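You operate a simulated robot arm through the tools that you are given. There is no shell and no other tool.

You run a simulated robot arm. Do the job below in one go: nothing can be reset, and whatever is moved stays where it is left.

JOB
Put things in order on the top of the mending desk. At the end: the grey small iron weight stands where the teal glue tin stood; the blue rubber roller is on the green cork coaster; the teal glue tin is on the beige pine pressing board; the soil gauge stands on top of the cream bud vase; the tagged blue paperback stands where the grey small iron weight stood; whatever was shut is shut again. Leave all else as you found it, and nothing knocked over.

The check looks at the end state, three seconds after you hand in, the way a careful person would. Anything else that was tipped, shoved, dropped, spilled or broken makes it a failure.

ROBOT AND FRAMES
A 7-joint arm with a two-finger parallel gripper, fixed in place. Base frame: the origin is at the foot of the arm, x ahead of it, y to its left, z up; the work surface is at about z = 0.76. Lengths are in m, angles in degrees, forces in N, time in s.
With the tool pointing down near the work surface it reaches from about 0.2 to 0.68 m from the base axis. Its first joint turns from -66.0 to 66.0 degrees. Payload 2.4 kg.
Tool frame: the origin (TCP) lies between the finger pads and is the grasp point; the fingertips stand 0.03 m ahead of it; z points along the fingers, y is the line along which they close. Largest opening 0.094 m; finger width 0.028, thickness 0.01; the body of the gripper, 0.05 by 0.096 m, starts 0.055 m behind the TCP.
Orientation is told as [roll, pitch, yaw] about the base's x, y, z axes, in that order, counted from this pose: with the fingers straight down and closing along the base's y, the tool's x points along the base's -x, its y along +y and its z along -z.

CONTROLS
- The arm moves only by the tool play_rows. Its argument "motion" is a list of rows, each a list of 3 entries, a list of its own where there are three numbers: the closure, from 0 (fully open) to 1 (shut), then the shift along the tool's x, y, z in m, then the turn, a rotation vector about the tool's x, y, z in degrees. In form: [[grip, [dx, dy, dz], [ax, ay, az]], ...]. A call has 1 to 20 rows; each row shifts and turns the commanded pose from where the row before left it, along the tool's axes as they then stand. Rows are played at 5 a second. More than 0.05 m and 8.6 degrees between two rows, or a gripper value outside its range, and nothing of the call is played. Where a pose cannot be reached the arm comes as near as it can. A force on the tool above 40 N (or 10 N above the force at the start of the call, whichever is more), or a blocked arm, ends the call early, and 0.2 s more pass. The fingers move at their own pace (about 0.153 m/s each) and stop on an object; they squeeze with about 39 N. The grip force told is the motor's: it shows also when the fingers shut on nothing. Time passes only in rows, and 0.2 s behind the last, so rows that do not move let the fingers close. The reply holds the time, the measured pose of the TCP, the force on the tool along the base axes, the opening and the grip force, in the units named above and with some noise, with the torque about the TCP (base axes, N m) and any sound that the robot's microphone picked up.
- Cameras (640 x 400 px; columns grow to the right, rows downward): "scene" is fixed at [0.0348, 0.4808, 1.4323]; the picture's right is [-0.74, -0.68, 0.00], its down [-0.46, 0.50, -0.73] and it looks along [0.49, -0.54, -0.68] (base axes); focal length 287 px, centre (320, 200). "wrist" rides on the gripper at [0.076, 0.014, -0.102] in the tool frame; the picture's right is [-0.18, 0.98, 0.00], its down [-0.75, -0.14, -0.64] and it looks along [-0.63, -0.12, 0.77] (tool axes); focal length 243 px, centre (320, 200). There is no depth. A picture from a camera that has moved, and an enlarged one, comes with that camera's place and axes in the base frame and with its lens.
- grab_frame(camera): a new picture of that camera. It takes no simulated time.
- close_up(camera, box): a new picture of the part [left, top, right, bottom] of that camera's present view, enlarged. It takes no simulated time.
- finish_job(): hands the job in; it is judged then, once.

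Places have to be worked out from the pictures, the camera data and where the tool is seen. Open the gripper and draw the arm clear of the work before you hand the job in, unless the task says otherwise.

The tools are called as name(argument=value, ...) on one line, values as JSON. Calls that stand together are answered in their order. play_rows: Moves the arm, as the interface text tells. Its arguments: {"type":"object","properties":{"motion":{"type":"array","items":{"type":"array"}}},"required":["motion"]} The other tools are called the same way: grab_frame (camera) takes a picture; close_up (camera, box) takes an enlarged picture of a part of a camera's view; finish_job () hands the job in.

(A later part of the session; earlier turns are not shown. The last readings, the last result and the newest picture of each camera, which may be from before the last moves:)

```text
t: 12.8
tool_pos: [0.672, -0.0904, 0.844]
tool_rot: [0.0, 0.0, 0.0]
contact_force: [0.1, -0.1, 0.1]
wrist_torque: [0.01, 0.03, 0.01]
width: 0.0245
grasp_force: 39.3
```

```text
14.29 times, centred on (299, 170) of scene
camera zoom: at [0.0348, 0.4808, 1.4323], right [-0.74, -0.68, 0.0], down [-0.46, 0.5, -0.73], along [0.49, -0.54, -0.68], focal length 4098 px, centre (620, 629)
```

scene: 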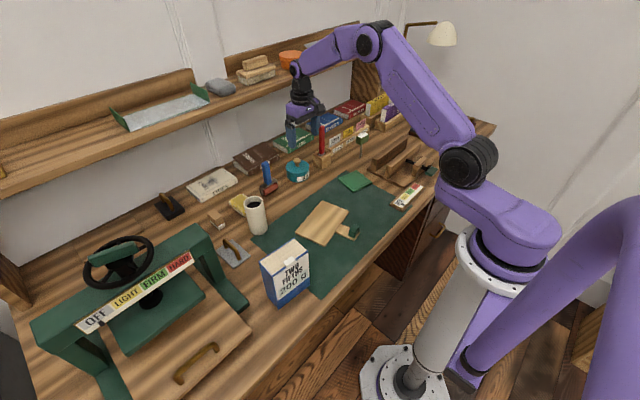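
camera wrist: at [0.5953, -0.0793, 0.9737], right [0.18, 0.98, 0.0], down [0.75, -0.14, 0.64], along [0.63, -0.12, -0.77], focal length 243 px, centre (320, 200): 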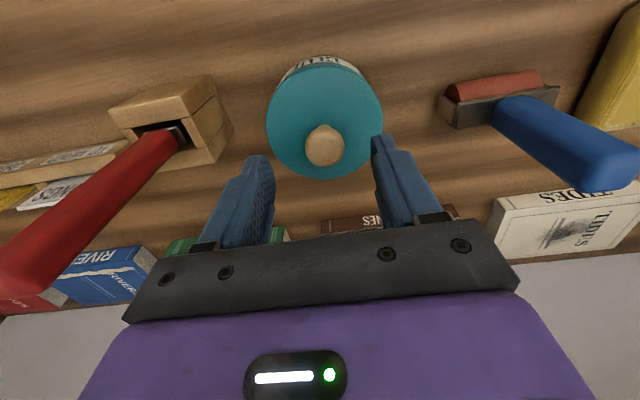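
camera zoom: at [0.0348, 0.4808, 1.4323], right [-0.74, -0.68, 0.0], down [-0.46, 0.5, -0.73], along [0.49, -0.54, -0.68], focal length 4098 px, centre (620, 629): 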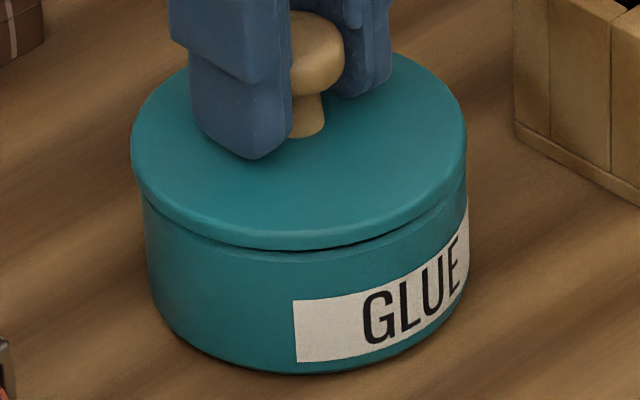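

The lid is now roughly 1 mm too far toward +y. I nudge -1.3 mm in y and lower until it just rests on the rim.

play_rows(motion=[[1, [0, -0.0013, 0], [0, 0, 0]], [1, [0, 0, 0.002], [0, 0, 0]], [1, [0, 0, 0.002], [0, 0, 0]], [1, [0, 0, 0], [0, 0, 0]]])

close_up(camera="wrist", box=[220, 60, 440, 220])

close_up(camera="scene", box=[285, 156, 313, 184])

```text
t: 13.8
tool_pos: [0.6724, -0.0907, 0.84]
tool_rot: [-0.1, -0.1, 0.1]
contact_force: [-0.3, 3.3, 5.3]
wrist_torque: [0.14, 0.08, -0.04]
width: 0.0242
grasp_force: 39.5
```

```text
2.50 times, centred on (330, 140) of wrist
camera zoom: at [0.5969, -0.0784, 0.9425], right [0.18, 0.98, 0.0], down [0.75, -0.14, 0.64], along [0.63, -0.12, -0.77], focal length 606 px, centre (295, 350)
```

zoom: 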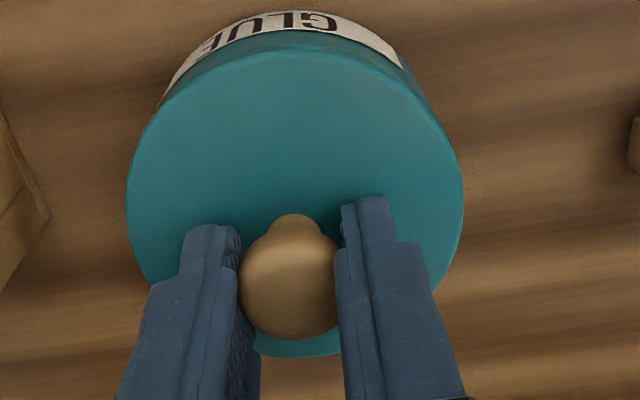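

```text
14.29 times, centred on (299, 170) of scene
camera zoom: at [0.0346, 0.4809, 1.4323], right [-0.74, -0.68, 0.0], down [-0.46, 0.5, -0.73], along [0.49, -0.54, -0.68], focal length 4098 px, centre (620, 629)
```

zoom: 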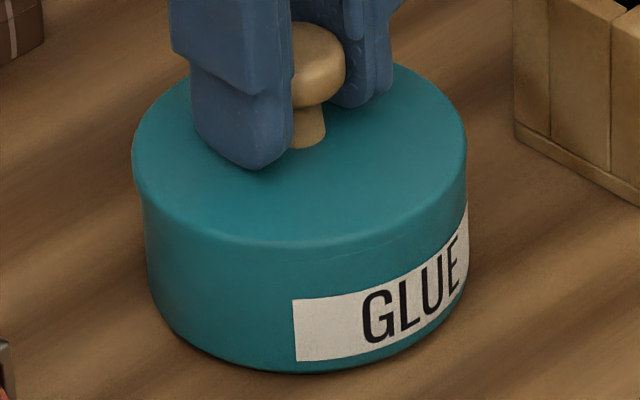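

Lateral force now points +y, while in the first re-lowering it pointed -y, so the seat lies between. I back off 2 mm, shift +1 mm in y and lower again, watching height and force.

play_rows(motion=[[1, [0, 0, -0.002], [0, 0, 0]], [1, [0, 0.001, 0], [0, 0, 0]], [1, [0, 0, 0.002], [0, 0, 0]], [1, [0, 0, 0.001], [0, 0, 0]], [1, [0, 0, 0.001], [0, 0, 0]], [1, [0, 0, 0], [0, 0, 0]]])

close_up(camera="scene", box=[285, 156, 313, 184])

```text
t: 15.2
tool_pos: [0.6719, -0.0921, 0.8409]
tool_rot: [0.0, -0.2, 0.0]
contact_force: [-6.4, -1.3, 22.5]
wrist_torque: [0.21, 0.37, 0.02]
width: 0.0238
grasp_force: 39.2
```

```text
14.29 times, centred on (299, 170) of scene
camera zoom: at [0.0341, 0.4809, 1.4323], right [-0.74, -0.68, 0.0], down [-0.46, 0.5, -0.73], along [0.49, -0.54, -0.68], focal length 4098 px, centre (620, 629)
```

zoom: 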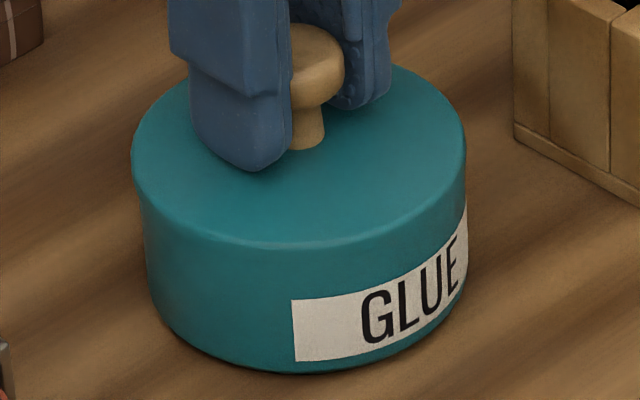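

The lid is flush, its edges match the original image within about 0.3 mm, and the height no longer drops, so it is resting properly. I relieve the downforce and open very gradually to avoid kicking it.

play_rows(motion=[[1, [0, 0, -0.001], [0, 0, 0]], [1, [0, 0, -0.0005], [0, 0, 0]], [1, [0, 0, 0], [0, 0, 0]]])

```text
t: 16.0
tool_pos: [0.6719, -0.0913, 0.8395]
tool_rot: [0.0, -0.1, 0.1]
contact_force: [4.6, -2.4, 13.4]
wrist_torque: [0.16, -0.23, -0.02]
width: 0.0239
grasp_force: 39.0
```

play_rows(motion=[[1, [0, 0, -0.0008], [0, 0, 0]], [1, [0, 0, 0], [0, 0, 0]]])

```text
t: 16.6
tool_pos: [0.6717, -0.0912, 0.8395]
tool_rot: [0.0, 0.1, 0.1]
contact_force: [3.1, -0.6, 7.2]
wrist_torque: [0.01, -0.37, -0.01]
width: 0.0242
grasp_force: 39.7
```

Downforce is dropping, at about 7 N now. I take off a little more and then ease the fingers open in very small steps.

play_rows(motion=[[1, [0, 0, -0.0006], [0, 0, 0]], [0.78, [0, 0, 0], [0, 0, 0]], [0.76, [0, 0, 0], [0, 0, 0]], [0.75, [0, 0, 0], [0, 0, 0]], [0.745, [0, 0, 0], [0, 0, 0]], [0.74, [0, 0, 0], [0, 0, 0]], [0.735, [0, 0, 0], [0, 0, 0]], [0.73, [0, 0, 0], [0, 0, 0]], [0.725, [0, 0, 0], [0, 0, 0]], [0.72, [0, 0, 0], [0, 0, 0]], [0.71, [0, 0, 0], [0, 0, 0]], [0.7, [0, 0, 0], [0, 0, 0]], [0.65, [0, 0, 0], [0, 0, 0]]])

close_up(camera="scene", box=[285, 156, 313, 184])

close_up(camera="wrist", box=[220, 60, 440, 220])

```text
t: 19.4
tool_pos: [0.6717, -0.0913, 0.8413]
tool_rot: [0.0, 0.1, 0.0]
contact_force: [-0.2, 0.1, 0.0]
wrist_torque: [-0.03, -0.01, 0.0]
width: 0.033
grasp_force: 0.0
heard: snap
```

```text
14.29 times, centred on (299, 170) of scene
camera zoom: at [0.0348, 0.4808, 1.4323], right [-0.74, -0.68, 0.0], down [-0.46, 0.5, -0.73], along [0.49, -0.54, -0.68], focal length 4098 px, centre (620, 629)
```

zoom: 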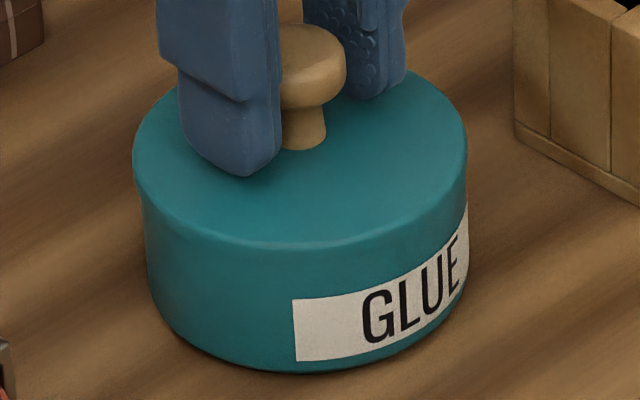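

```text
2.50 times, centred on (330, 140) of wrist
camera zoom: at [0.5963, -0.078, 0.9435], right [0.18, 0.98, 0.0], down [0.75, -0.14, 0.64], along [0.63, -0.12, -0.77], focal length 606 px, centre (295, 350)
```

zoom: 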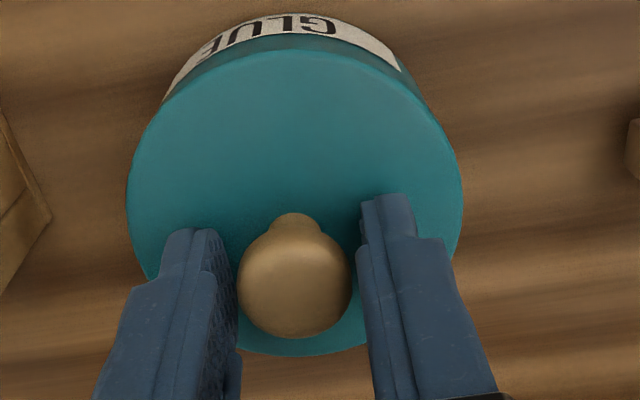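

A "snap" again on release: the lid is seated and flush. I rise straight up and recheck before switching to a body grasp.

play_rows(motion=[[0.5, [0, 0, 0], [0, 0, 0]], [0.5, [0, 0, -0.03], [0, 0, 0]], [0.3, [0, 0, -0.03], [0, 0, 0]], [0, [0, 0, -0.03], [0, 0, 0]], [0, [0, 0, 0], [0, 0, 0]]])

close_up(camera="scene", box=[285, 156, 313, 184])

grab_frame(camera="wrist")

```text
t: 20.6
tool_pos: [0.6719, -0.0942, 0.9336]
tool_rot: [0.0, -0.1, 0.0]
contact_force: [-0.8, 0.5, -0.4]
wrist_torque: [0.0, 0.04, 0.0]
width: 0.094
grasp_force: 0.1
```

```text
14.29 times, centred on (299, 170) of scene
camera zoom: at [0.0348, 0.4808, 1.4323], right [-0.74, -0.68, 0.0], down [-0.46, 0.5, -0.73], along [0.49, -0.54, -0.68], focal length 4098 px, centre (620, 629)
```

zoom: 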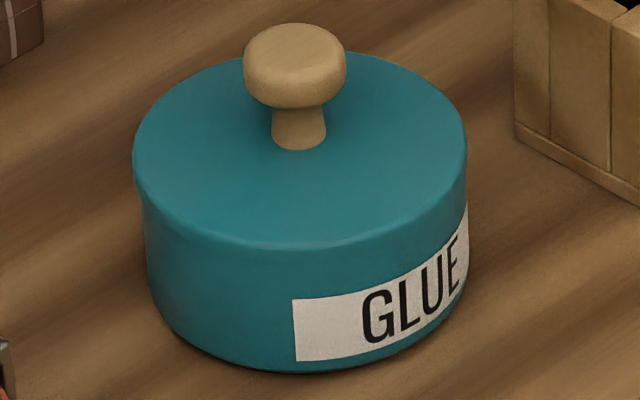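

```text
taken
camera wrist: at [0.5961, -0.0794, 1.035], right [0.18, 0.98, 0.0], down [0.75, -0.14, 0.64], along [0.63, -0.12, -0.77], focal length 243 px, centre (320, 200)
```

wrist: 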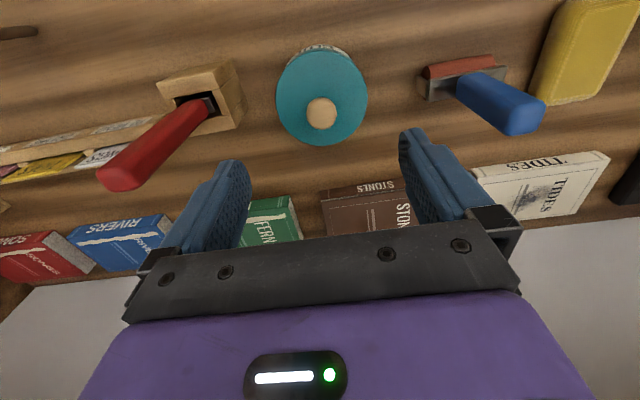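

The tin looks exactly as at the start. I zoom the wrist view to measure how well it is centred between the open fingers, since clearance is only about 5 mm per side.

close_up(camera="wrist", box=[265, 40, 375, 150])

```text
3.64 times, centred on (320, 95) of wrist
camera zoom: at [0.5961, -0.0794, 1.035], right [0.18, 0.98, 0.0], down [0.75, -0.14, 0.64], along [0.63, -0.12, -0.77], focal length 882 px, centre (320, 582)
```

zoom: 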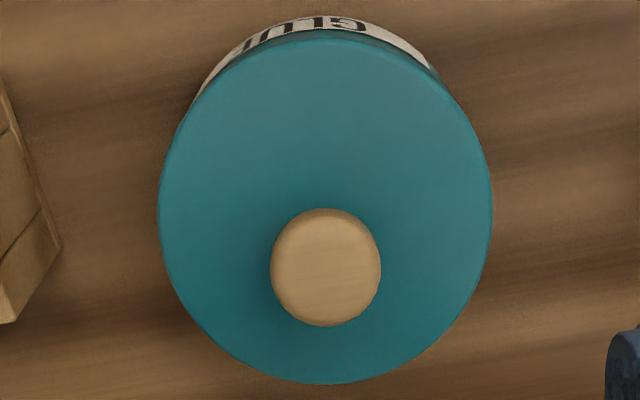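

The tin is about 1.4 mm to the +y side of the tool axis. I correct that and descend slowly with the gripper fully open, so a touch on the lid edge would stop the call early.

play_rows(motion=[[0, [0.001, 0.0015, 0], [0, 0, 0]], [0, [0, 0, 0.03], [0, 0, 0]], [0, [0, 0, 0.03], [0, 0, 0]], [0, [0, 0, 0.02], [0, 0, 0]], [0, [0, 0, 0.01], [0, 0, 0]], [0, [0, 0, 0.005], [0, 0, 0]], [0, [0, 0, 0], [0, 0, 0]]])

close_up(camera="wrist", box=[220, 60, 440, 220])

close_up(camera="scene", box=[270, 140, 330, 190])

```text
t: 22.2
tool_pos: [0.6702, -0.0912, 0.8355]
tool_rot: [0.0, 0.0, 0.0]
contact_force: [0.0, 0.7, 0.3]
wrist_torque: [0.04, -0.02, 0.01]
width: 0.094
grasp_force: 0.1
```

```text
2.50 times, centred on (330, 140) of wrist
camera zoom: at [0.5953, -0.077, 0.9377], right [0.18, 0.98, 0.0], down [0.75, -0.14, 0.64], along [0.63, -0.12, -0.77], focal length 606 px, centre (295, 350)
```

zoom: 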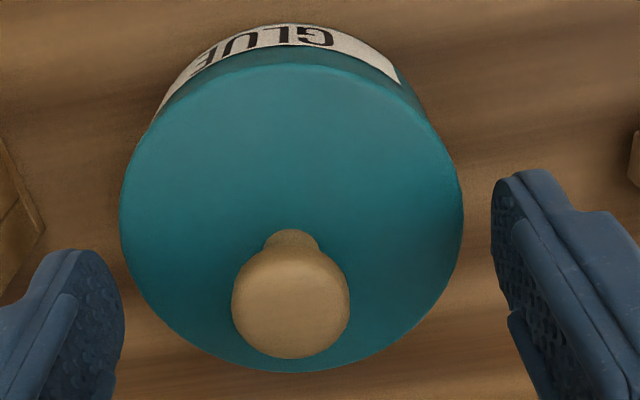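

```text
8.00 times, centred on (300, 165) of scene
camera zoom: at [0.0348, 0.4808, 1.4323], right [-0.74, -0.68, 0.0], down [-0.46, 0.5, -0.73], along [0.49, -0.54, -0.68], focal length 2295 px, centre (480, 480)
```

zoom: 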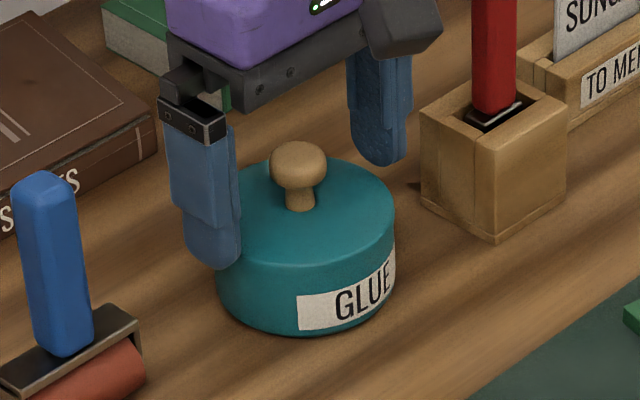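

Now the tin reads about 0.8 mm toward -y of the tool axis. I correct that and creep down around the body to TCP z≈0.797.

play_rows(motion=[[0, [0, -0.0008, 0], [0, 0, 0]], [0, [0, 0, 0.006], [0, 0, 0]], [0, [0, 0, 0.006], [0, 0, 0]], [0, [0, 0, 0.008], [0, 0, 0]], [0, [0, 0, 0.008], [0, 0, 0]], [0, [0, 0, 0.007], [0, 0, 0]], [0, [0, 0, 0.004], [0, 0, 0]], [0, [0, 0, 0], [0, 0, 0]]])

close_up(camera="wrist", box=[200, 40, 440, 220])

close_up(camera="scene", box=[270, 140, 330, 190])

```text
t: 24.0
tool_pos: [0.6718, -0.0895, 0.796]
tool_rot: [-0.1, -0.1, 0.1]
contact_force: [0.3, -0.2, -0.3]
wrist_torque: [-0.02, 0.03, 0.01]
width: 0.0939
grasp_force: 0.1
```

```text
2.22 times, centred on (320, 130) of wrist
camera zoom: at [0.5958, -0.077, 0.8993], right [0.18, 0.98, 0.0], down [0.75, -0.14, 0.64], along [0.63, -0.12, -0.77], focal length 539 px, centre (320, 356)
```

zoom: 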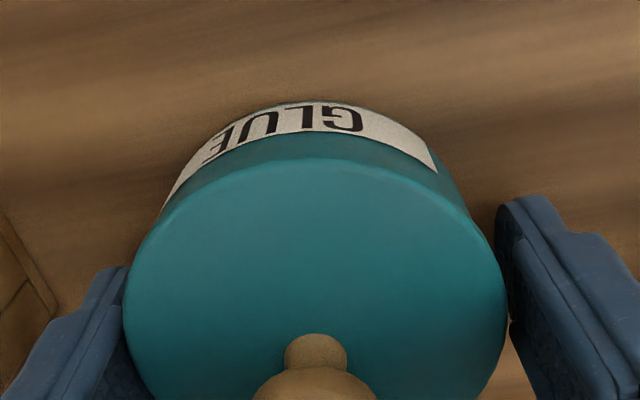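

```text
8.00 times, centred on (300, 165) of scene
camera zoom: at [0.0348, 0.4808, 1.4323], right [-0.74, -0.68, 0.0], down [-0.46, 0.5, -0.73], along [0.49, -0.54, -0.68], focal length 2295 px, centre (480, 480)
```

zoom: 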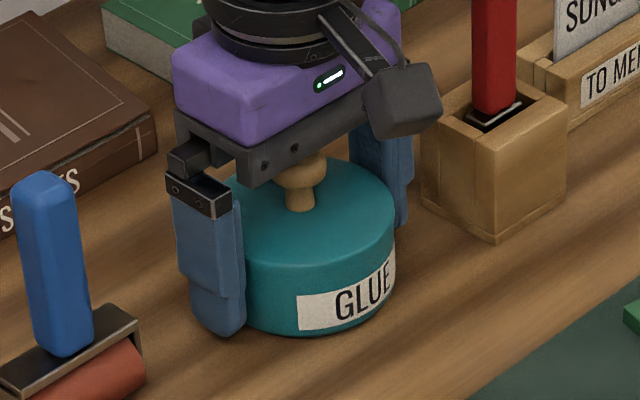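

The fingers straddle the tin body without contact. I close in small steps and then squeeze.

play_rows(motion=[[0.04, [0, 0, 0], [0, 0, 0]], [0.06, [0, 0, 0], [0, 0, 0]], [0.08, [0, 0, 0], [0, 0, 0]], [0.1, [0, 0, 0], [0, 0, 0]], [0.12, [0, 0, 0], [0, 0, 0]], [0.15, [0, 0, 0], [0, 0, 0]], [1, [0, 0, 0], [0, 0, 0]], [1, [0, 0, 0], [0, 0, 0]]])

close_up(camera="scene", box=[270, 140, 330, 190])

```text
t: 25.8
tool_pos: [0.6698, -0.0908, 0.7971]
tool_rot: [0.0, 0.0, 0.2]
contact_force: [-0.7, -0.1, 1.1]
wrist_torque: [-0.05, -0.01, 0.0]
width: 0.0844
grasp_force: 39.2
heard: snap
```

```text
8.00 times, centred on (300, 165) of scene
camera zoom: at [0.0347, 0.4808, 1.4323], right [-0.74, -0.68, 0.0], down [-0.46, 0.5, -0.73], along [0.49, -0.54, -0.68], focal length 2295 px, centre (480, 480)
```

zoom: 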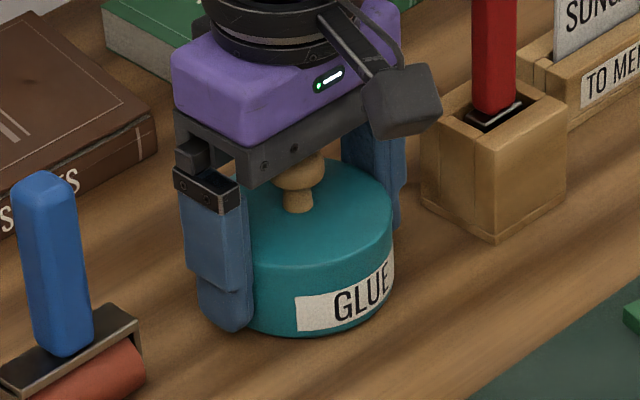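

Gripped at 84.4 mm with another snap, so the lid latch may have released under the squeeze. I lift just 5 mm and see whether body and lid come up together.

play_rows(motion=[[1, [0, 0, -0.003], [0, 0, 0]], [1, [0, 0, -0.003], [0, 0, 0]], [1, [0, 0, 0], [0, 0, 0]]])

close_up(camera="scene", box=[280, 150, 320, 190])

close_up(camera="wrist", box=[200, 40, 440, 220])

```text
t: 26.6
tool_pos: [0.6716, -0.0905, 0.8039]
tool_rot: [0.0, 0.1, 0.1]
contact_force: [-1.2, 0.2, -0.9]
wrist_torque: [0.02, -0.02, 0.01]
width: 0.0847
grasp_force: 38.9
```

```text
10.00 times, centred on (300, 170) of scene
camera zoom: at [0.0348, 0.4808, 1.4323], right [-0.74, -0.68, 0.0], down [-0.46, 0.5, -0.73], along [0.49, -0.54, -0.68], focal length 2868 px, centre (520, 500)
```

zoom: 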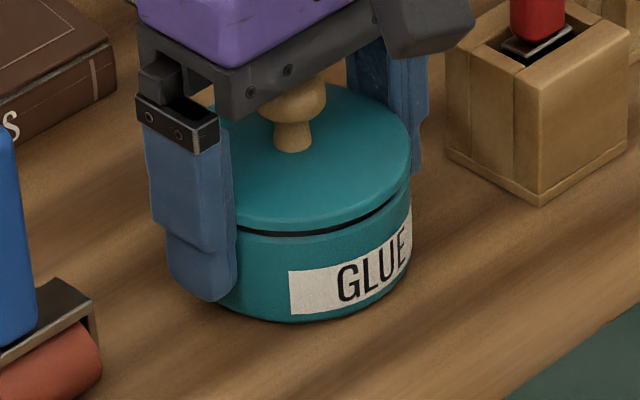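

```text
2.22 times, centred on (320, 130) of wrist
camera zoom: at [0.5955, -0.077, 0.9055], right [0.18, 0.98, 0.0], down [0.75, -0.14, 0.64], along [0.63, -0.12, -0.77], focal length 539 px, centre (320, 356)
```

zoom: 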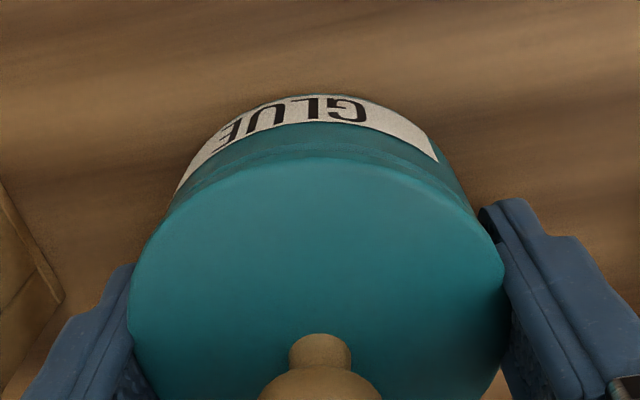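

The lid is slightly wider than the body, so the pads only catch the lid. The way through is to take the lid off by the knob and set it aside, move the open tin by its wall, then put the lid back on. First I lower the lid back onto the tin and ease off.

play_rows(motion=[[1, [0, 0, 0.003], [0, 0, 0]], [1, [0, 0, 0.003], [0, 0, 0]], [1, [0, 0, 0], [0, 0, 0]], [0.12, [0, 0, 0], [0, 0, 0]], [0.11, [0, 0, 0], [0, 0, 0]], [0.1, [0, 0, 0], [0, 0, 0]], [0.095, [0, 0, 0], [0, 0, 0]], [0.09, [0, 0, 0], [0, 0, 0]], [0.08, [0, 0, 0], [0, 0, 0]], [0.06, [0, 0, 0], [0, 0, 0]], [0.03, [0, 0, 0], [0, 0, 0]], [0, [0, 0, 0], [0, 0, 0]]])

close_up(camera="scene", box=[280, 150, 320, 190])

```text
t: 29.2
tool_pos: [0.6709, -0.0906, 0.7971]
tool_rot: [0.0, -0.1, 0.0]
contact_force: [0.6, 1.1, 0.1]
wrist_torque: [0.01, -0.01, 0.03]
width: 0.0938
grasp_force: 0.0
heard: snap
```

```text
10.00 times, centred on (300, 170) of scene
camera zoom: at [0.0348, 0.4808, 1.4323], right [-0.74, -0.68, 0.0], down [-0.46, 0.5, -0.73], along [0.49, -0.54, -0.68], focal length 2868 px, centre (520, 500)
```

zoom: 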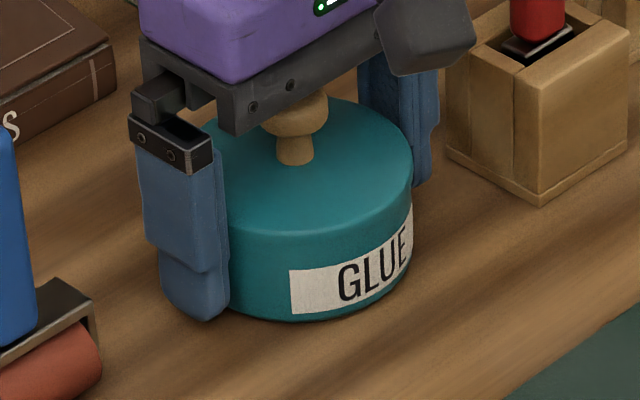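

Snapped shut again, so latching is repeatable. From here I rise 42 mm so the tips clear the lid, then close on the knob and lift the lid off.

play_rows(motion=[[0, [0, 0, -0.02], [0, 0, 0]], [0, [0, 0, -0.022], [0, 0, 0]], [0.3, [0, 0, 0], [0, 0, 0]], [0.6, [0, 0, 0], [0, 0, 0]], [0.68, [0, 0, 0], [0, 0, 0]], [0.72, [0, 0, 0], [0, 0, 0]], [0.75, [0, 0, 0], [0, 0, 0]], [1, [0, 0, 0], [0, 0, 0]], [1, [0, 0, 0], [0, 0, 0]]])

close_up(camera="wrist", box=[220, 60, 440, 220])

```text
t: 31.2
tool_pos: [0.6713, -0.0926, 0.8375]
tool_rot: [-0.1, 0.0, 0.1]
contact_force: [0.5, 3.3, 1.6]
wrist_torque: [0.08, 0.02, -0.01]
width: 0.0247
grasp_force: 38.9
```

```text
2.50 times, centred on (330, 140) of wrist
camera zoom: at [0.5959, -0.078, 0.9406], right [0.18, 0.98, 0.0], down [0.75, -0.14, 0.64], along [0.63, -0.12, -0.77], focal length 606 px, centre (295, 350)
```

zoom: 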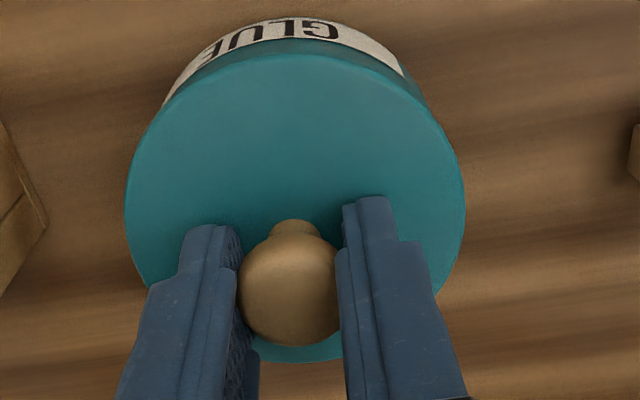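

No snap this time, since the gentle close may have left the latch engaged. I lift 3 mm very slowly and look whether the whole tin rises.

play_rows(motion=[[1, [0, 0, -0.001], [0, 0, 0]], [1, [0, 0, -0.001], [0, 0, 0]], [1, [0, 0, -0.001], [0, 0, 0]], [1, [0, 0, -0.001], [0, 0, 0]], [1, [0, 0, 0], [0, 0, 0]]])

close_up(camera="scene", box=[280, 150, 320, 190])

```text
t: 32.4
tool_pos: [0.6722, -0.0903, 0.8418]
tool_rot: [0.0, -0.1, 0.1]
contact_force: [0.4, -0.2, 0.0]
wrist_torque: [-0.01, 0.01, -0.02]
width: 0.0246
grasp_force: 39.4
heard: snap
```

```text
10.00 times, centred on (300, 170) of scene
camera zoom: at [0.0348, 0.4808, 1.4323], right [-0.74, -0.68, 0.0], down [-0.46, 0.5, -0.73], along [0.49, -0.54, -0.68], focal length 2868 px, centre (520, 500)
```

zoom: 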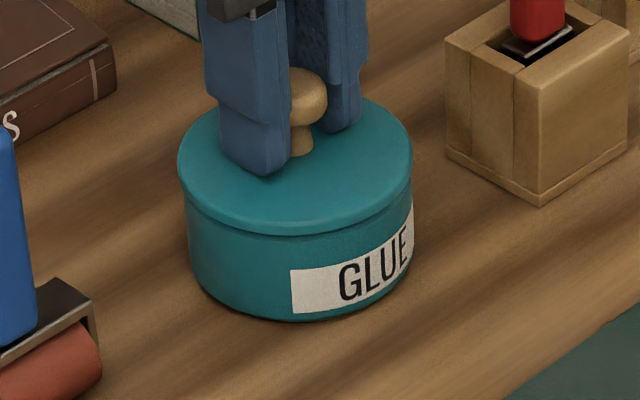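

The latch lets go on lifting, so the lid has to travel separately. I raise it and carry it to a clear bit of desk at about (0.612, 0.015), between tin, roller and mat.

play_rows(motion=[[1, [0, 0, -0.02], [0, 0, 0]], [1, [0, 0, -0.03], [0, 0, 0]], [1, [0, 0, -0.03], [0, 0, 0]], [1, [0.015, 0.026, 0], [0, 0, 0]], [1, [0.015, 0.026, 0], [0, 0, 0]], [1, [0.015, 0.027, 0], [0, 0, 0]], [1, [0.015, 0.027, 0], [0, 0, 0]], [1, [0, 0, 0], [0, 0, 0]]])

close_up(camera="scene", box=[230, 110, 350, 210])

grab_frame(camera="wrist")

```text
t: 34.2
tool_pos: [0.6114, 0.0143, 0.9236]
tool_rot: [0.0, 0.0, 0.0]
contact_force: [-0.2, -0.1, -0.1]
wrist_torque: [-0.02, 0.01, 0.01]
width: 0.0247
grasp_force: 39.0
```

```text
4.00 times, centred on (290, 160) of scene
camera zoom: at [0.0347, 0.4808, 1.4323], right [-0.74, -0.68, 0.0], down [-0.46, 0.5, -0.73], along [0.49, -0.54, -0.68], focal length 1147 px, centre (440, 360)
```

zoom: 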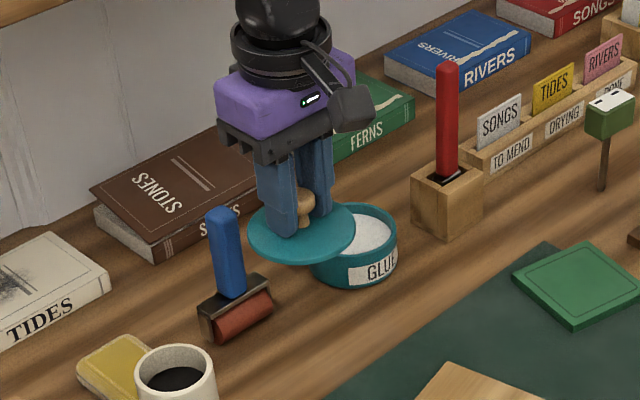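

```text
taken
camera wrist: at [0.5354, 0.0284, 1.0265], right [0.18, 0.98, 0.0], down [0.75, -0.14, 0.64], along [0.63, -0.12, -0.77], focal length 243 px, centre (320, 200)
```

wrist: 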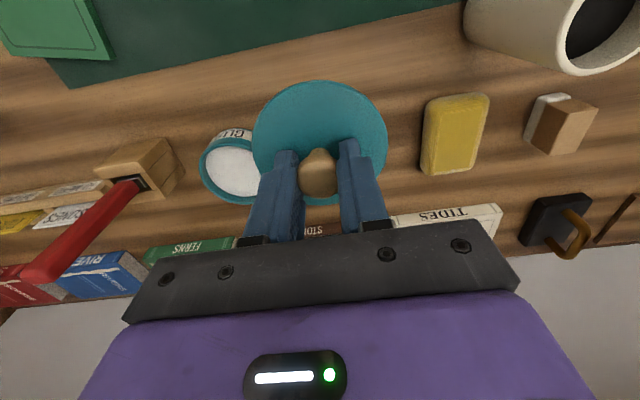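

The lid is held over an empty patch. I lower it, slowing down near the expected set-down height of TCP z≈0.80.

play_rows(motion=[[1, [0, 0, 0.03], [0, 0, 0]], [1, [0, 0, 0.03], [0, 0, 0]], [1, [0, 0, 0.03], [0, 0, 0]], [1, [0, 0, 0.015], [0, 0, 0]], [1, [0, 0, 0.01], [0, 0, 0]], [1, [0, 0, 0.003], [0, 0, 0]], [1, [0, 0, 0], [0, 0, 0]]])

close_up(camera="scene", box=[260, 130, 320, 200])

```text
t: 35.8
tool_pos: [0.6112, 0.0144, 0.804]
tool_rot: [0.0, 0.0, -0.1]
contact_force: [0.8, -0.7, -0.4]
wrist_torque: [0.0, 0.0, 0.0]
width: 0.0245
grasp_force: 39.3
```

```text
5.71 times, centred on (290, 165) of scene
camera zoom: at [0.0348, 0.4808, 1.4323], right [-0.74, -0.68, 0.0], down [-0.46, 0.5, -0.73], along [0.49, -0.54, -0.68], focal length 1639 px, centre (491, 400)
```

zoom: 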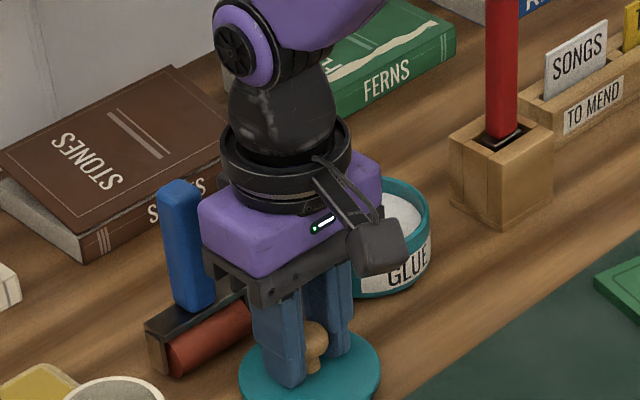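

No contact yet at z=0.804. I creep further down in 1–1.5 mm steps.

play_rows(motion=[[1, [0, 0, 0.0015], [0, 0, 0]], [1, [0, 0, 0.0015], [0, 0, 0]], [1, [0, 0, 0], [0, 0, 0]]])

close_up(camera="scene", box=[270, 160, 310, 200])

```text
t: 36.8
tool_pos: [0.6125, 0.0144, 0.8043]
tool_rot: [0.1, -0.1, -0.1]
contact_force: [-1.2, -1.5, 4.9]
wrist_torque: [0.02, 0.03, 0.02]
width: 0.0247
grasp_force: 39.0
stopped in row 3: the force on the tool passed its limit at 41 N (the readings are from after the stop); the commanded pose is now the measured one
```

```text
10.00 times, centred on (290, 180) of scene
camera zoom: at [0.0346, 0.4808, 1.4323], right [-0.74, -0.68, 0.0], down [-0.46, 0.5, -0.73], along [0.49, -0.54, -0.68], focal length 2868 px, centre (620, 400)
```

zoom: 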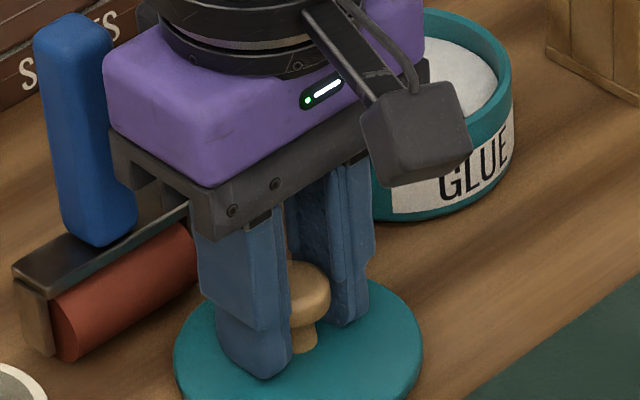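

Contact: the lid is on the desk at TCP z≈0.8035, so the tin wall is about 34 mm high. Now I release gradually and rise.

play_rows(motion=[[1, [0, 0, -0.0005], [0, 0, 0]], [0.76, [0, 0, 0], [0, 0, 0]], [0.75, [0, 0, 0], [0, 0, 0]], [0.745, [0, 0, 0], [0, 0, 0]], [0.74, [0, 0, 0], [0, 0, 0]], [0.735, [0, 0, 0], [0, 0, 0]], [0.73, [0, 0, 0], [0, 0, 0]], [0.725, [0, 0, 0], [0, 0, 0]], [0.71, [0, 0, 0], [0, 0, 0]], [0.68, [0, 0, 0], [0, 0, 0]], [0.6, [0, 0, 0], [0, 0, 0]], [0.5, [0, 0, -0.02], [0, 0, 0]], [0.4, [0, 0, -0.04], [0, 0, 0]], [0.4, [0, 0, -0.05], [0, 0, 0]], [0.4, [0, 0, 0], [0, 0, 0]]])

grab_frame(camera="wrist")

close_up(camera="scene", box=[250, 140, 330, 200])

```text
t: 40.0
tool_pos: [0.614, 0.0157, 0.9135]
tool_rot: [0.0, -0.1, -0.1]
contact_force: [0.3, -0.3, 0.3]
wrist_torque: [0.0, -0.01, 0.0]
width: 0.0563
grasp_force: 0.1
```

```text
taken
camera wrist: at [0.5373, 0.0297, 1.0165], right [0.18, 0.98, 0.0], down [0.75, -0.14, 0.64], along [0.63, -0.12, -0.77], focal length 243 px, centre (320, 200)
```

wrist: 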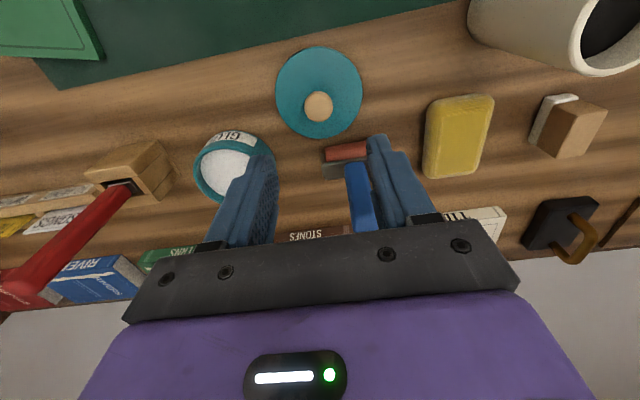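

```text
6.67 times, centred on (290, 170) of scene
camera zoom: at [0.0348, 0.4808, 1.4323], right [-0.74, -0.68, 0.0], down [-0.46, 0.5, -0.73], along [0.49, -0.54, -0.68], focal length 1912 px, centre (520, 400)
```

zoom: 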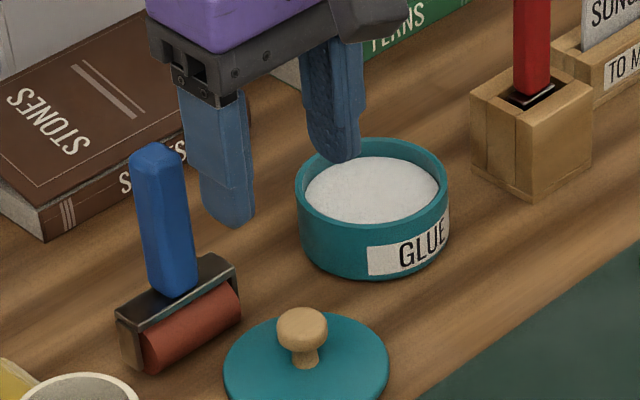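

The lid is safely down and the open tin stands as before, with the glue a few mm below the rim. I return above the tin body and open fully.

play_rows(motion=[[0.3, [-0.0144, -0.0268, -0.005], [0, 0, 0]], [0.2, [-0.0144, -0.0268, -0.005], [0, 0, 0]], [0.1, [-0.0144, -0.0268, -0.005], [0, 0, 0]], [0, [-0.0143, -0.0268, -0.005], [0, 0, 0]], [0, [0, 0, 0], [0, 0, 0]], [0, [0, 0, 0], [0, 0, 0]]])

close_up(camera="wrist", box=[265, 40, 375, 150])

```text
t: 41.4
tool_pos: [0.6691, -0.0919, 0.9367]
tool_rot: [0.0, -0.1, 0.0]
contact_force: [0.1, 0.2, -0.1]
wrist_torque: [0.04, 0.01, -0.03]
width: 0.0941
grasp_force: 0.1
```

```text
3.64 times, centred on (320, 95) of wrist
camera zoom: at [0.5932, -0.0781, 1.0385], right [0.18, 0.98, 0.0], down [0.75, -0.14, 0.64], along [0.63, -0.12, -0.77], focal length 882 px, centre (320, 582)
```

zoom: 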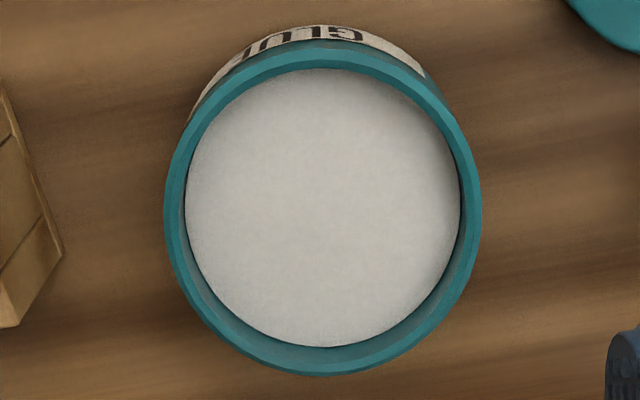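

The rim is within 1 mm of centred. I apply a small correction and descend to just above the rim for a final check.

play_rows(motion=[[0, [0, 0.0008, 0.02], [0, 0, 0]], [0, [0, 0, 0.03], [0, 0, 0]], [0, [0, 0, 0.03], [0, 0, 0]], [0, [0, 0, 0.015], [0, 0, 0]], [0, [0, 0, 0.009], [0, 0, 0]], [0, [0, 0, 0], [0, 0, 0]]])

close_up(camera="wrist", box=[200, 40, 440, 220])

```text
t: 42.8
tool_pos: [0.6699, -0.0921, 0.8298]
tool_rot: [0.1, -0.2, 0.0]
contact_force: [0.3, 0.5, -0.4]
wrist_torque: [0.04, 0.0, 0.02]
width: 0.0939
grasp_force: 0.0
```

```text
2.22 times, centred on (320, 130) of wrist
camera zoom: at [0.5938, -0.0787, 0.9317], right [0.18, 0.98, 0.0], down [0.75, -0.14, 0.64], along [0.63, -0.12, -0.77], focal length 539 px, centre (320, 356)
```

zoom: 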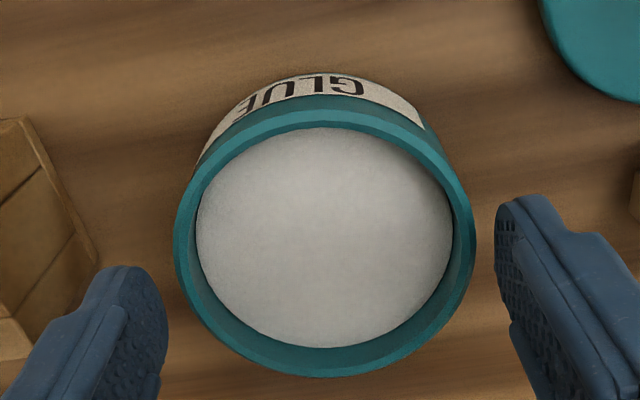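

The rim is about 1.3 mm toward +y. I correct that and lower around the body.

play_rows(motion=[[0, [0, 0.0013, 0], [0, 0, 0]], [0, [0, 0, 0.006], [0, 0, 0]], [0, [0, 0, 0.009], [0, 0, 0]], [0, [0, 0, 0.01], [0, 0, 0]], [0, [0, 0, 0.008], [0, 0, 0]], [0, [0, 0, 0], [0, 0, 0]]])

close_up(camera="wrist", box=[200, 40, 440, 220])

close_up(camera="scene", box=[270, 140, 330, 190])

```text
t: 44.2
tool_pos: [0.669, -0.0902, 0.7973]
tool_rot: [0.1, -0.1, 0.0]
contact_force: [0.0, 0.4, 0.0]
wrist_torque: [0.01, 0.01, -0.01]
width: 0.094
grasp_force: 0.1
```

```text
2.22 times, centred on (320, 130) of wrist
camera zoom: at [0.5933, -0.0767, 0.8995], right [0.18, 0.98, 0.0], down [0.75, -0.14, 0.64], along [0.63, -0.12, -0.77], focal length 539 px, centre (320, 356)
```

zoom: 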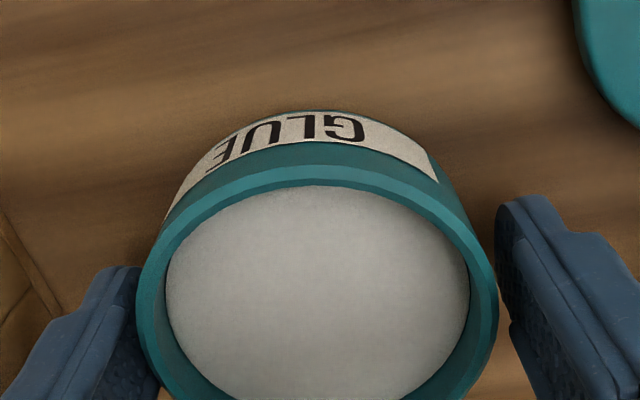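

```text
8.00 times, centred on (300, 165) of scene
camera zoom: at [0.0348, 0.4808, 1.4323], right [-0.74, -0.68, 0.0], down [-0.46, 0.5, -0.73], along [0.49, -0.54, -0.68], focal length 2295 px, centre (480, 480)
```

zoom: 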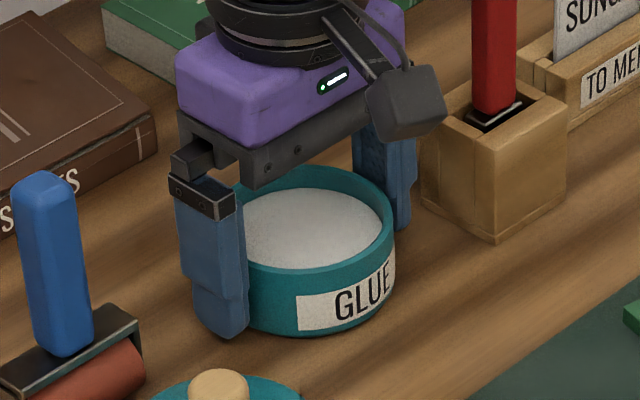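

Straddling the body cleanly. I close gently in steps, squeeze, then lift 4 mm and check.

play_rows(motion=[[0.04, [0, 0, 0], [0, 0, 0]], [0.06, [0, 0, 0], [0, 0, 0]], [0.08, [0, 0, 0], [0, 0, 0]], [0.095, [0, 0, 0], [0, 0, 0]], [0.105, [0, 0, 0], [0, 0, 0]], [0.115, [0, 0, 0], [0, 0, 0]], [0.13, [0, 0, 0], [0, 0, 0]], [1, [0, 0, 0], [0, 0, 0]], [1, [0, 0, 0], [0, 0, 0]], [1, [0, 0, -0.002], [0, 0, 0]], [1, [0, 0, -0.003], [0, 0, 0]], [1, [0, 0, 0], [0, 0, 0]]])

close_up(camera="scene", box=[270, 140, 330, 190])

```text
t: 46.8
tool_pos: [0.6692, -0.0903, 0.8017]
tool_rot: [0.0, -0.1, 0.1]
contact_force: [0.8, 0.2, -3.9]
wrist_torque: [0.01, 0.02, 0.01]
width: 0.0833
grasp_force: 38.5
```

```text
8.00 times, centred on (300, 165) of scene
camera zoom: at [0.0348, 0.4808, 1.4323], right [-0.74, -0.68, 0.0], down [-0.46, 0.5, -0.73], along [0.49, -0.54, -0.68], focal length 2295 px, centre (480, 480)
```

zoom: 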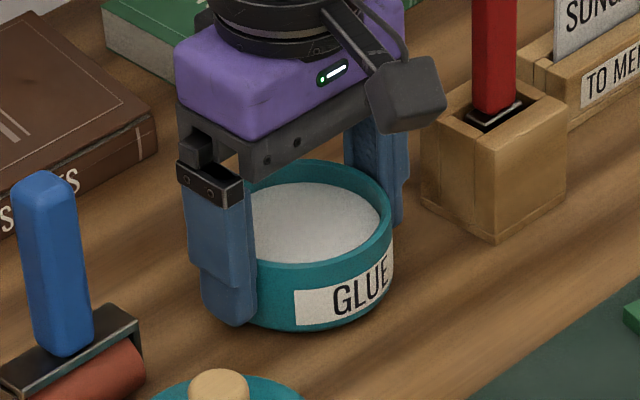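

The tin body is held and lifted, at roughly 0.4 kg. I raise it and carry it level to above the board centre at about (0.44, 0.02).

play_rows(motion=[[1, [0, 0, -0.015], [0, 0, 0]], [1, [0, 0, -0.025], [0, 0, 0]], [1, [0, 0, -0.025], [0, 0, 0]], [1, [0, 0, -0.015], [0, 0, 0]], [1, [0.012, 0.006, 0], [0, 0, 0]], [1, [0.022, 0.0105, 0], [0, 0, 0]], [1, [0.027, 0.013, 0], [0, 0, 0]], [1, [0.027, 0.013, 0], [0, 0, 0]], [1, [0.027, 0.013, 0], [0, 0, 0]], [1, [0.027, 0.013, 0], [0, 0, 0]], [1, [0.027, 0.013, 0], [0, 0, 0]], [1, [0.027, 0.013, 0], [0, 0, 0]], [1, [0.02, 0.0105, 0], [0, 0, 0]], [1, [0.013, 0.0055, 0], [0, 0, 0]], [1, [0, 0, 0], [0, 0, 0]]])

close_up(camera="scene", box=[240, 120, 400, 260])

grab_frame(camera="wrist")

```text
t: 50.0
tool_pos: [0.4414, 0.0191, 0.8805]
tool_rot: [0.0, -0.2, 0.0]
contact_force: [-0.4, 0.2, -5.1]
wrist_torque: [0.03, 0.0, 0.01]
width: 0.0835
grasp_force: 39.5
```

```text
2.86 times, centred on (320, 190) of scene
camera zoom: at [0.0348, 0.4808, 1.4323], right [-0.74, -0.68, 0.0], down [-0.46, 0.5, -0.73], along [0.49, -0.54, -0.68], focal length 820 px, centre (320, 229)
```

zoom: 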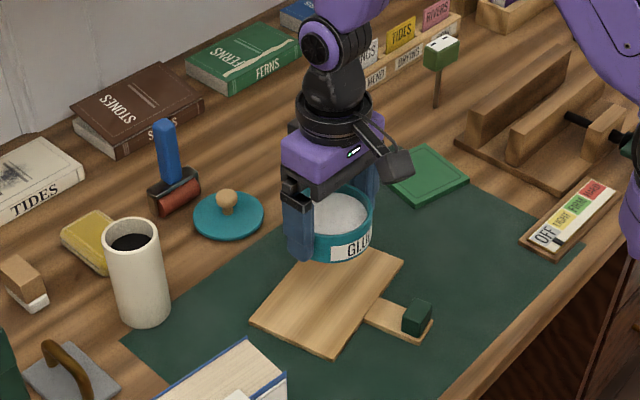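

```text
taken
camera wrist: at [0.3655, 0.0327, 0.9829], right [0.18, 0.98, 0.0], down [0.75, -0.14, 0.64], along [0.63, -0.12, -0.77], focal length 243 px, centre (320, 200)
```

wrist: 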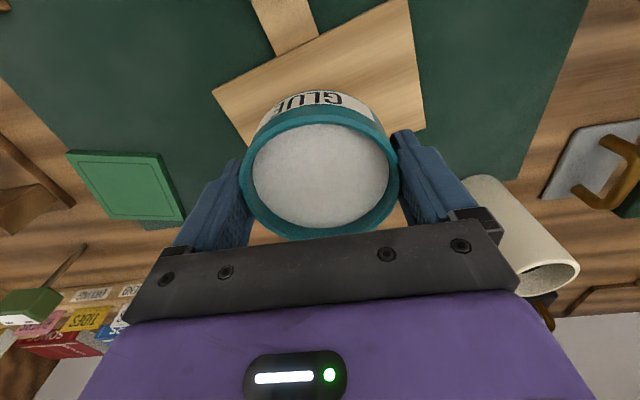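

The tin is over the board centre, which I re-derived at (0.4415, 0.022). I lower it, slowing down well before the expected touch at TCP z≈0.808.

play_rows(motion=[[1, [0, 0.002, 0.015], [0, 0, 0]], [1, [0, 0, 0.02], [0, 0, 0]], [1, [0, 0, 0.015], [0, 0, 0]], [1, [0, 0, 0.008], [0, 0, 0]], [1, [0, 0, 0.005], [0, 0, 0]], [1, [0, 0, 0.002], [0, 0, 0]], [1, [0, 0, 0], [0, 0, 0]]])

close_up(camera="scene", box=[290, 170, 370, 250])

```text
t: 51.6
tool_pos: [0.4412, 0.022, 0.8154]
tool_rot: [0.0, -0.1, 0.0]
contact_force: [-0.2, 0.9, -4.3]
wrist_torque: [-0.02, 0.02, -0.01]
width: 0.0838
grasp_force: 39.3
```

```text
5.00 times, centred on (330, 210) of scene
camera zoom: at [0.0348, 0.4808, 1.4323], right [-0.74, -0.68, 0.0], down [-0.46, 0.5, -0.73], along [0.49, -0.54, -0.68], focal length 1434 px, centre (270, 150)
```

zoom: 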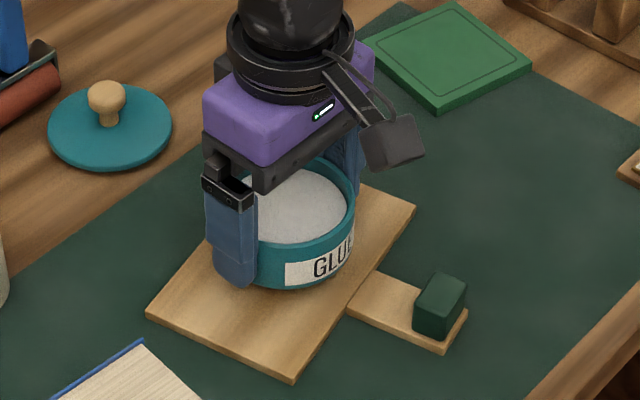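

Just above the board, still free. I creep down in 1.5 mm steps until the weight comes off the gripper.

play_rows(motion=[[1, [0, 0, 0.0015], [0, 0, 0]], [1, [0, 0, 0.0015], [0, 0, 0]], [1, [0, 0, 0], [0, 0, 0]]])

```text
t: 52.4
tool_pos: [0.441, 0.0226, 0.8137]
tool_rot: [0.0, 0.0, 0.0]
contact_force: [0.0, 0.3, -4.0]
wrist_torque: [-0.01, 0.04, -0.02]
width: 0.0835
grasp_force: 39.0
```

play_rows(motion=[[1, [0, 0, 0.0015], [0, 0, 0]], [1, [0, 0, 0.0015], [0, 0, 0]], [1, [0, 0, 0], [0, 0, 0]]])

```text
t: 53.2
tool_pos: [0.4412, 0.0223, 0.8089]
tool_rot: [0.1, -0.1, 0.0]
contact_force: [0.3, 0.1, -5.2]
wrist_torque: [-0.05, 0.02, -0.02]
width: 0.0833
grasp_force: 38.7
```

Still hanging at z=0.809. Continuing in 1 mm steps.

play_rows(motion=[[1, [0, 0, 0.001], [0, 0, 0]], [1, [0, 0, 0.001], [0, 0, 0]], [1, [0, 0, 0], [0, 0, 0]]])

close_up(camera="scene", box=[300, 190, 350, 240])

```text
t: 54.0
tool_pos: [0.4409, 0.0225, 0.8081]
tool_rot: [0.0, -0.2, 0.0]
contact_force: [0.0, 0.3, -4.5]
wrist_torque: [-0.02, 0.02, 0.01]
width: 0.0836
grasp_force: 39.3
```

```text
8.00 times, centred on (325, 215) of scene
camera zoom: at [0.0348, 0.4808, 1.4323], right [-0.74, -0.68, 0.0], down [-0.46, 0.5, -0.73], along [0.49, -0.54, -0.68], focal length 2295 px, centre (280, 80)
```

zoom: 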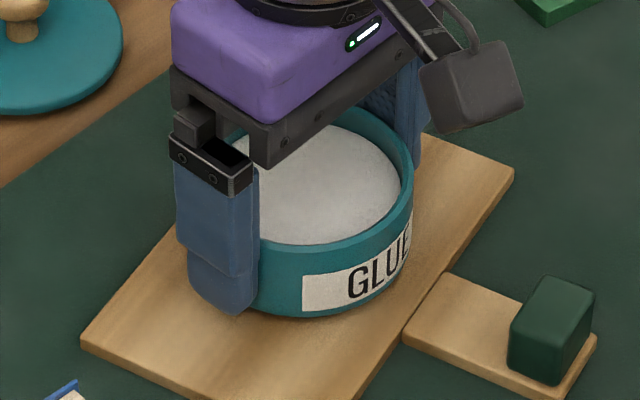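

play_rows(motion=[[1, [0, 0, 0.001], [0, 0, 0]], [1, [0, 0, 0.001], [0, 0, 0]], [1, [0, 0, 0], [0, 0, 0]]])

```text
t: 54.8
tool_pos: [0.442, 0.0208, 0.8064]
tool_rot: [0.0, -0.1, 0.0]
contact_force: [0.3, 0.1, -4.6]
wrist_torque: [-0.02, 0.0, 0.03]
width: 0.0837
grasp_force: 38.8
```

Still carrying the full weight at z≈0.806. I continue with 1 mm steps.

play_rows(motion=[[1, [0, 0, 0.001], [0, 0, 0]], [1, [0, 0, 0.001], [0, 0, 0]], [1, [0, 0, 0], [0, 0, 0]]])

```text
t: 55.6
tool_pos: [0.4418, 0.0221, 0.8046]
tool_rot: [0.0, 0.0, 0.0]
contact_force: [-5.2, -1.1, 20.1]
wrist_torque: [-0.04, 0.18, -0.03]
width: 0.0833
grasp_force: 38.7
```

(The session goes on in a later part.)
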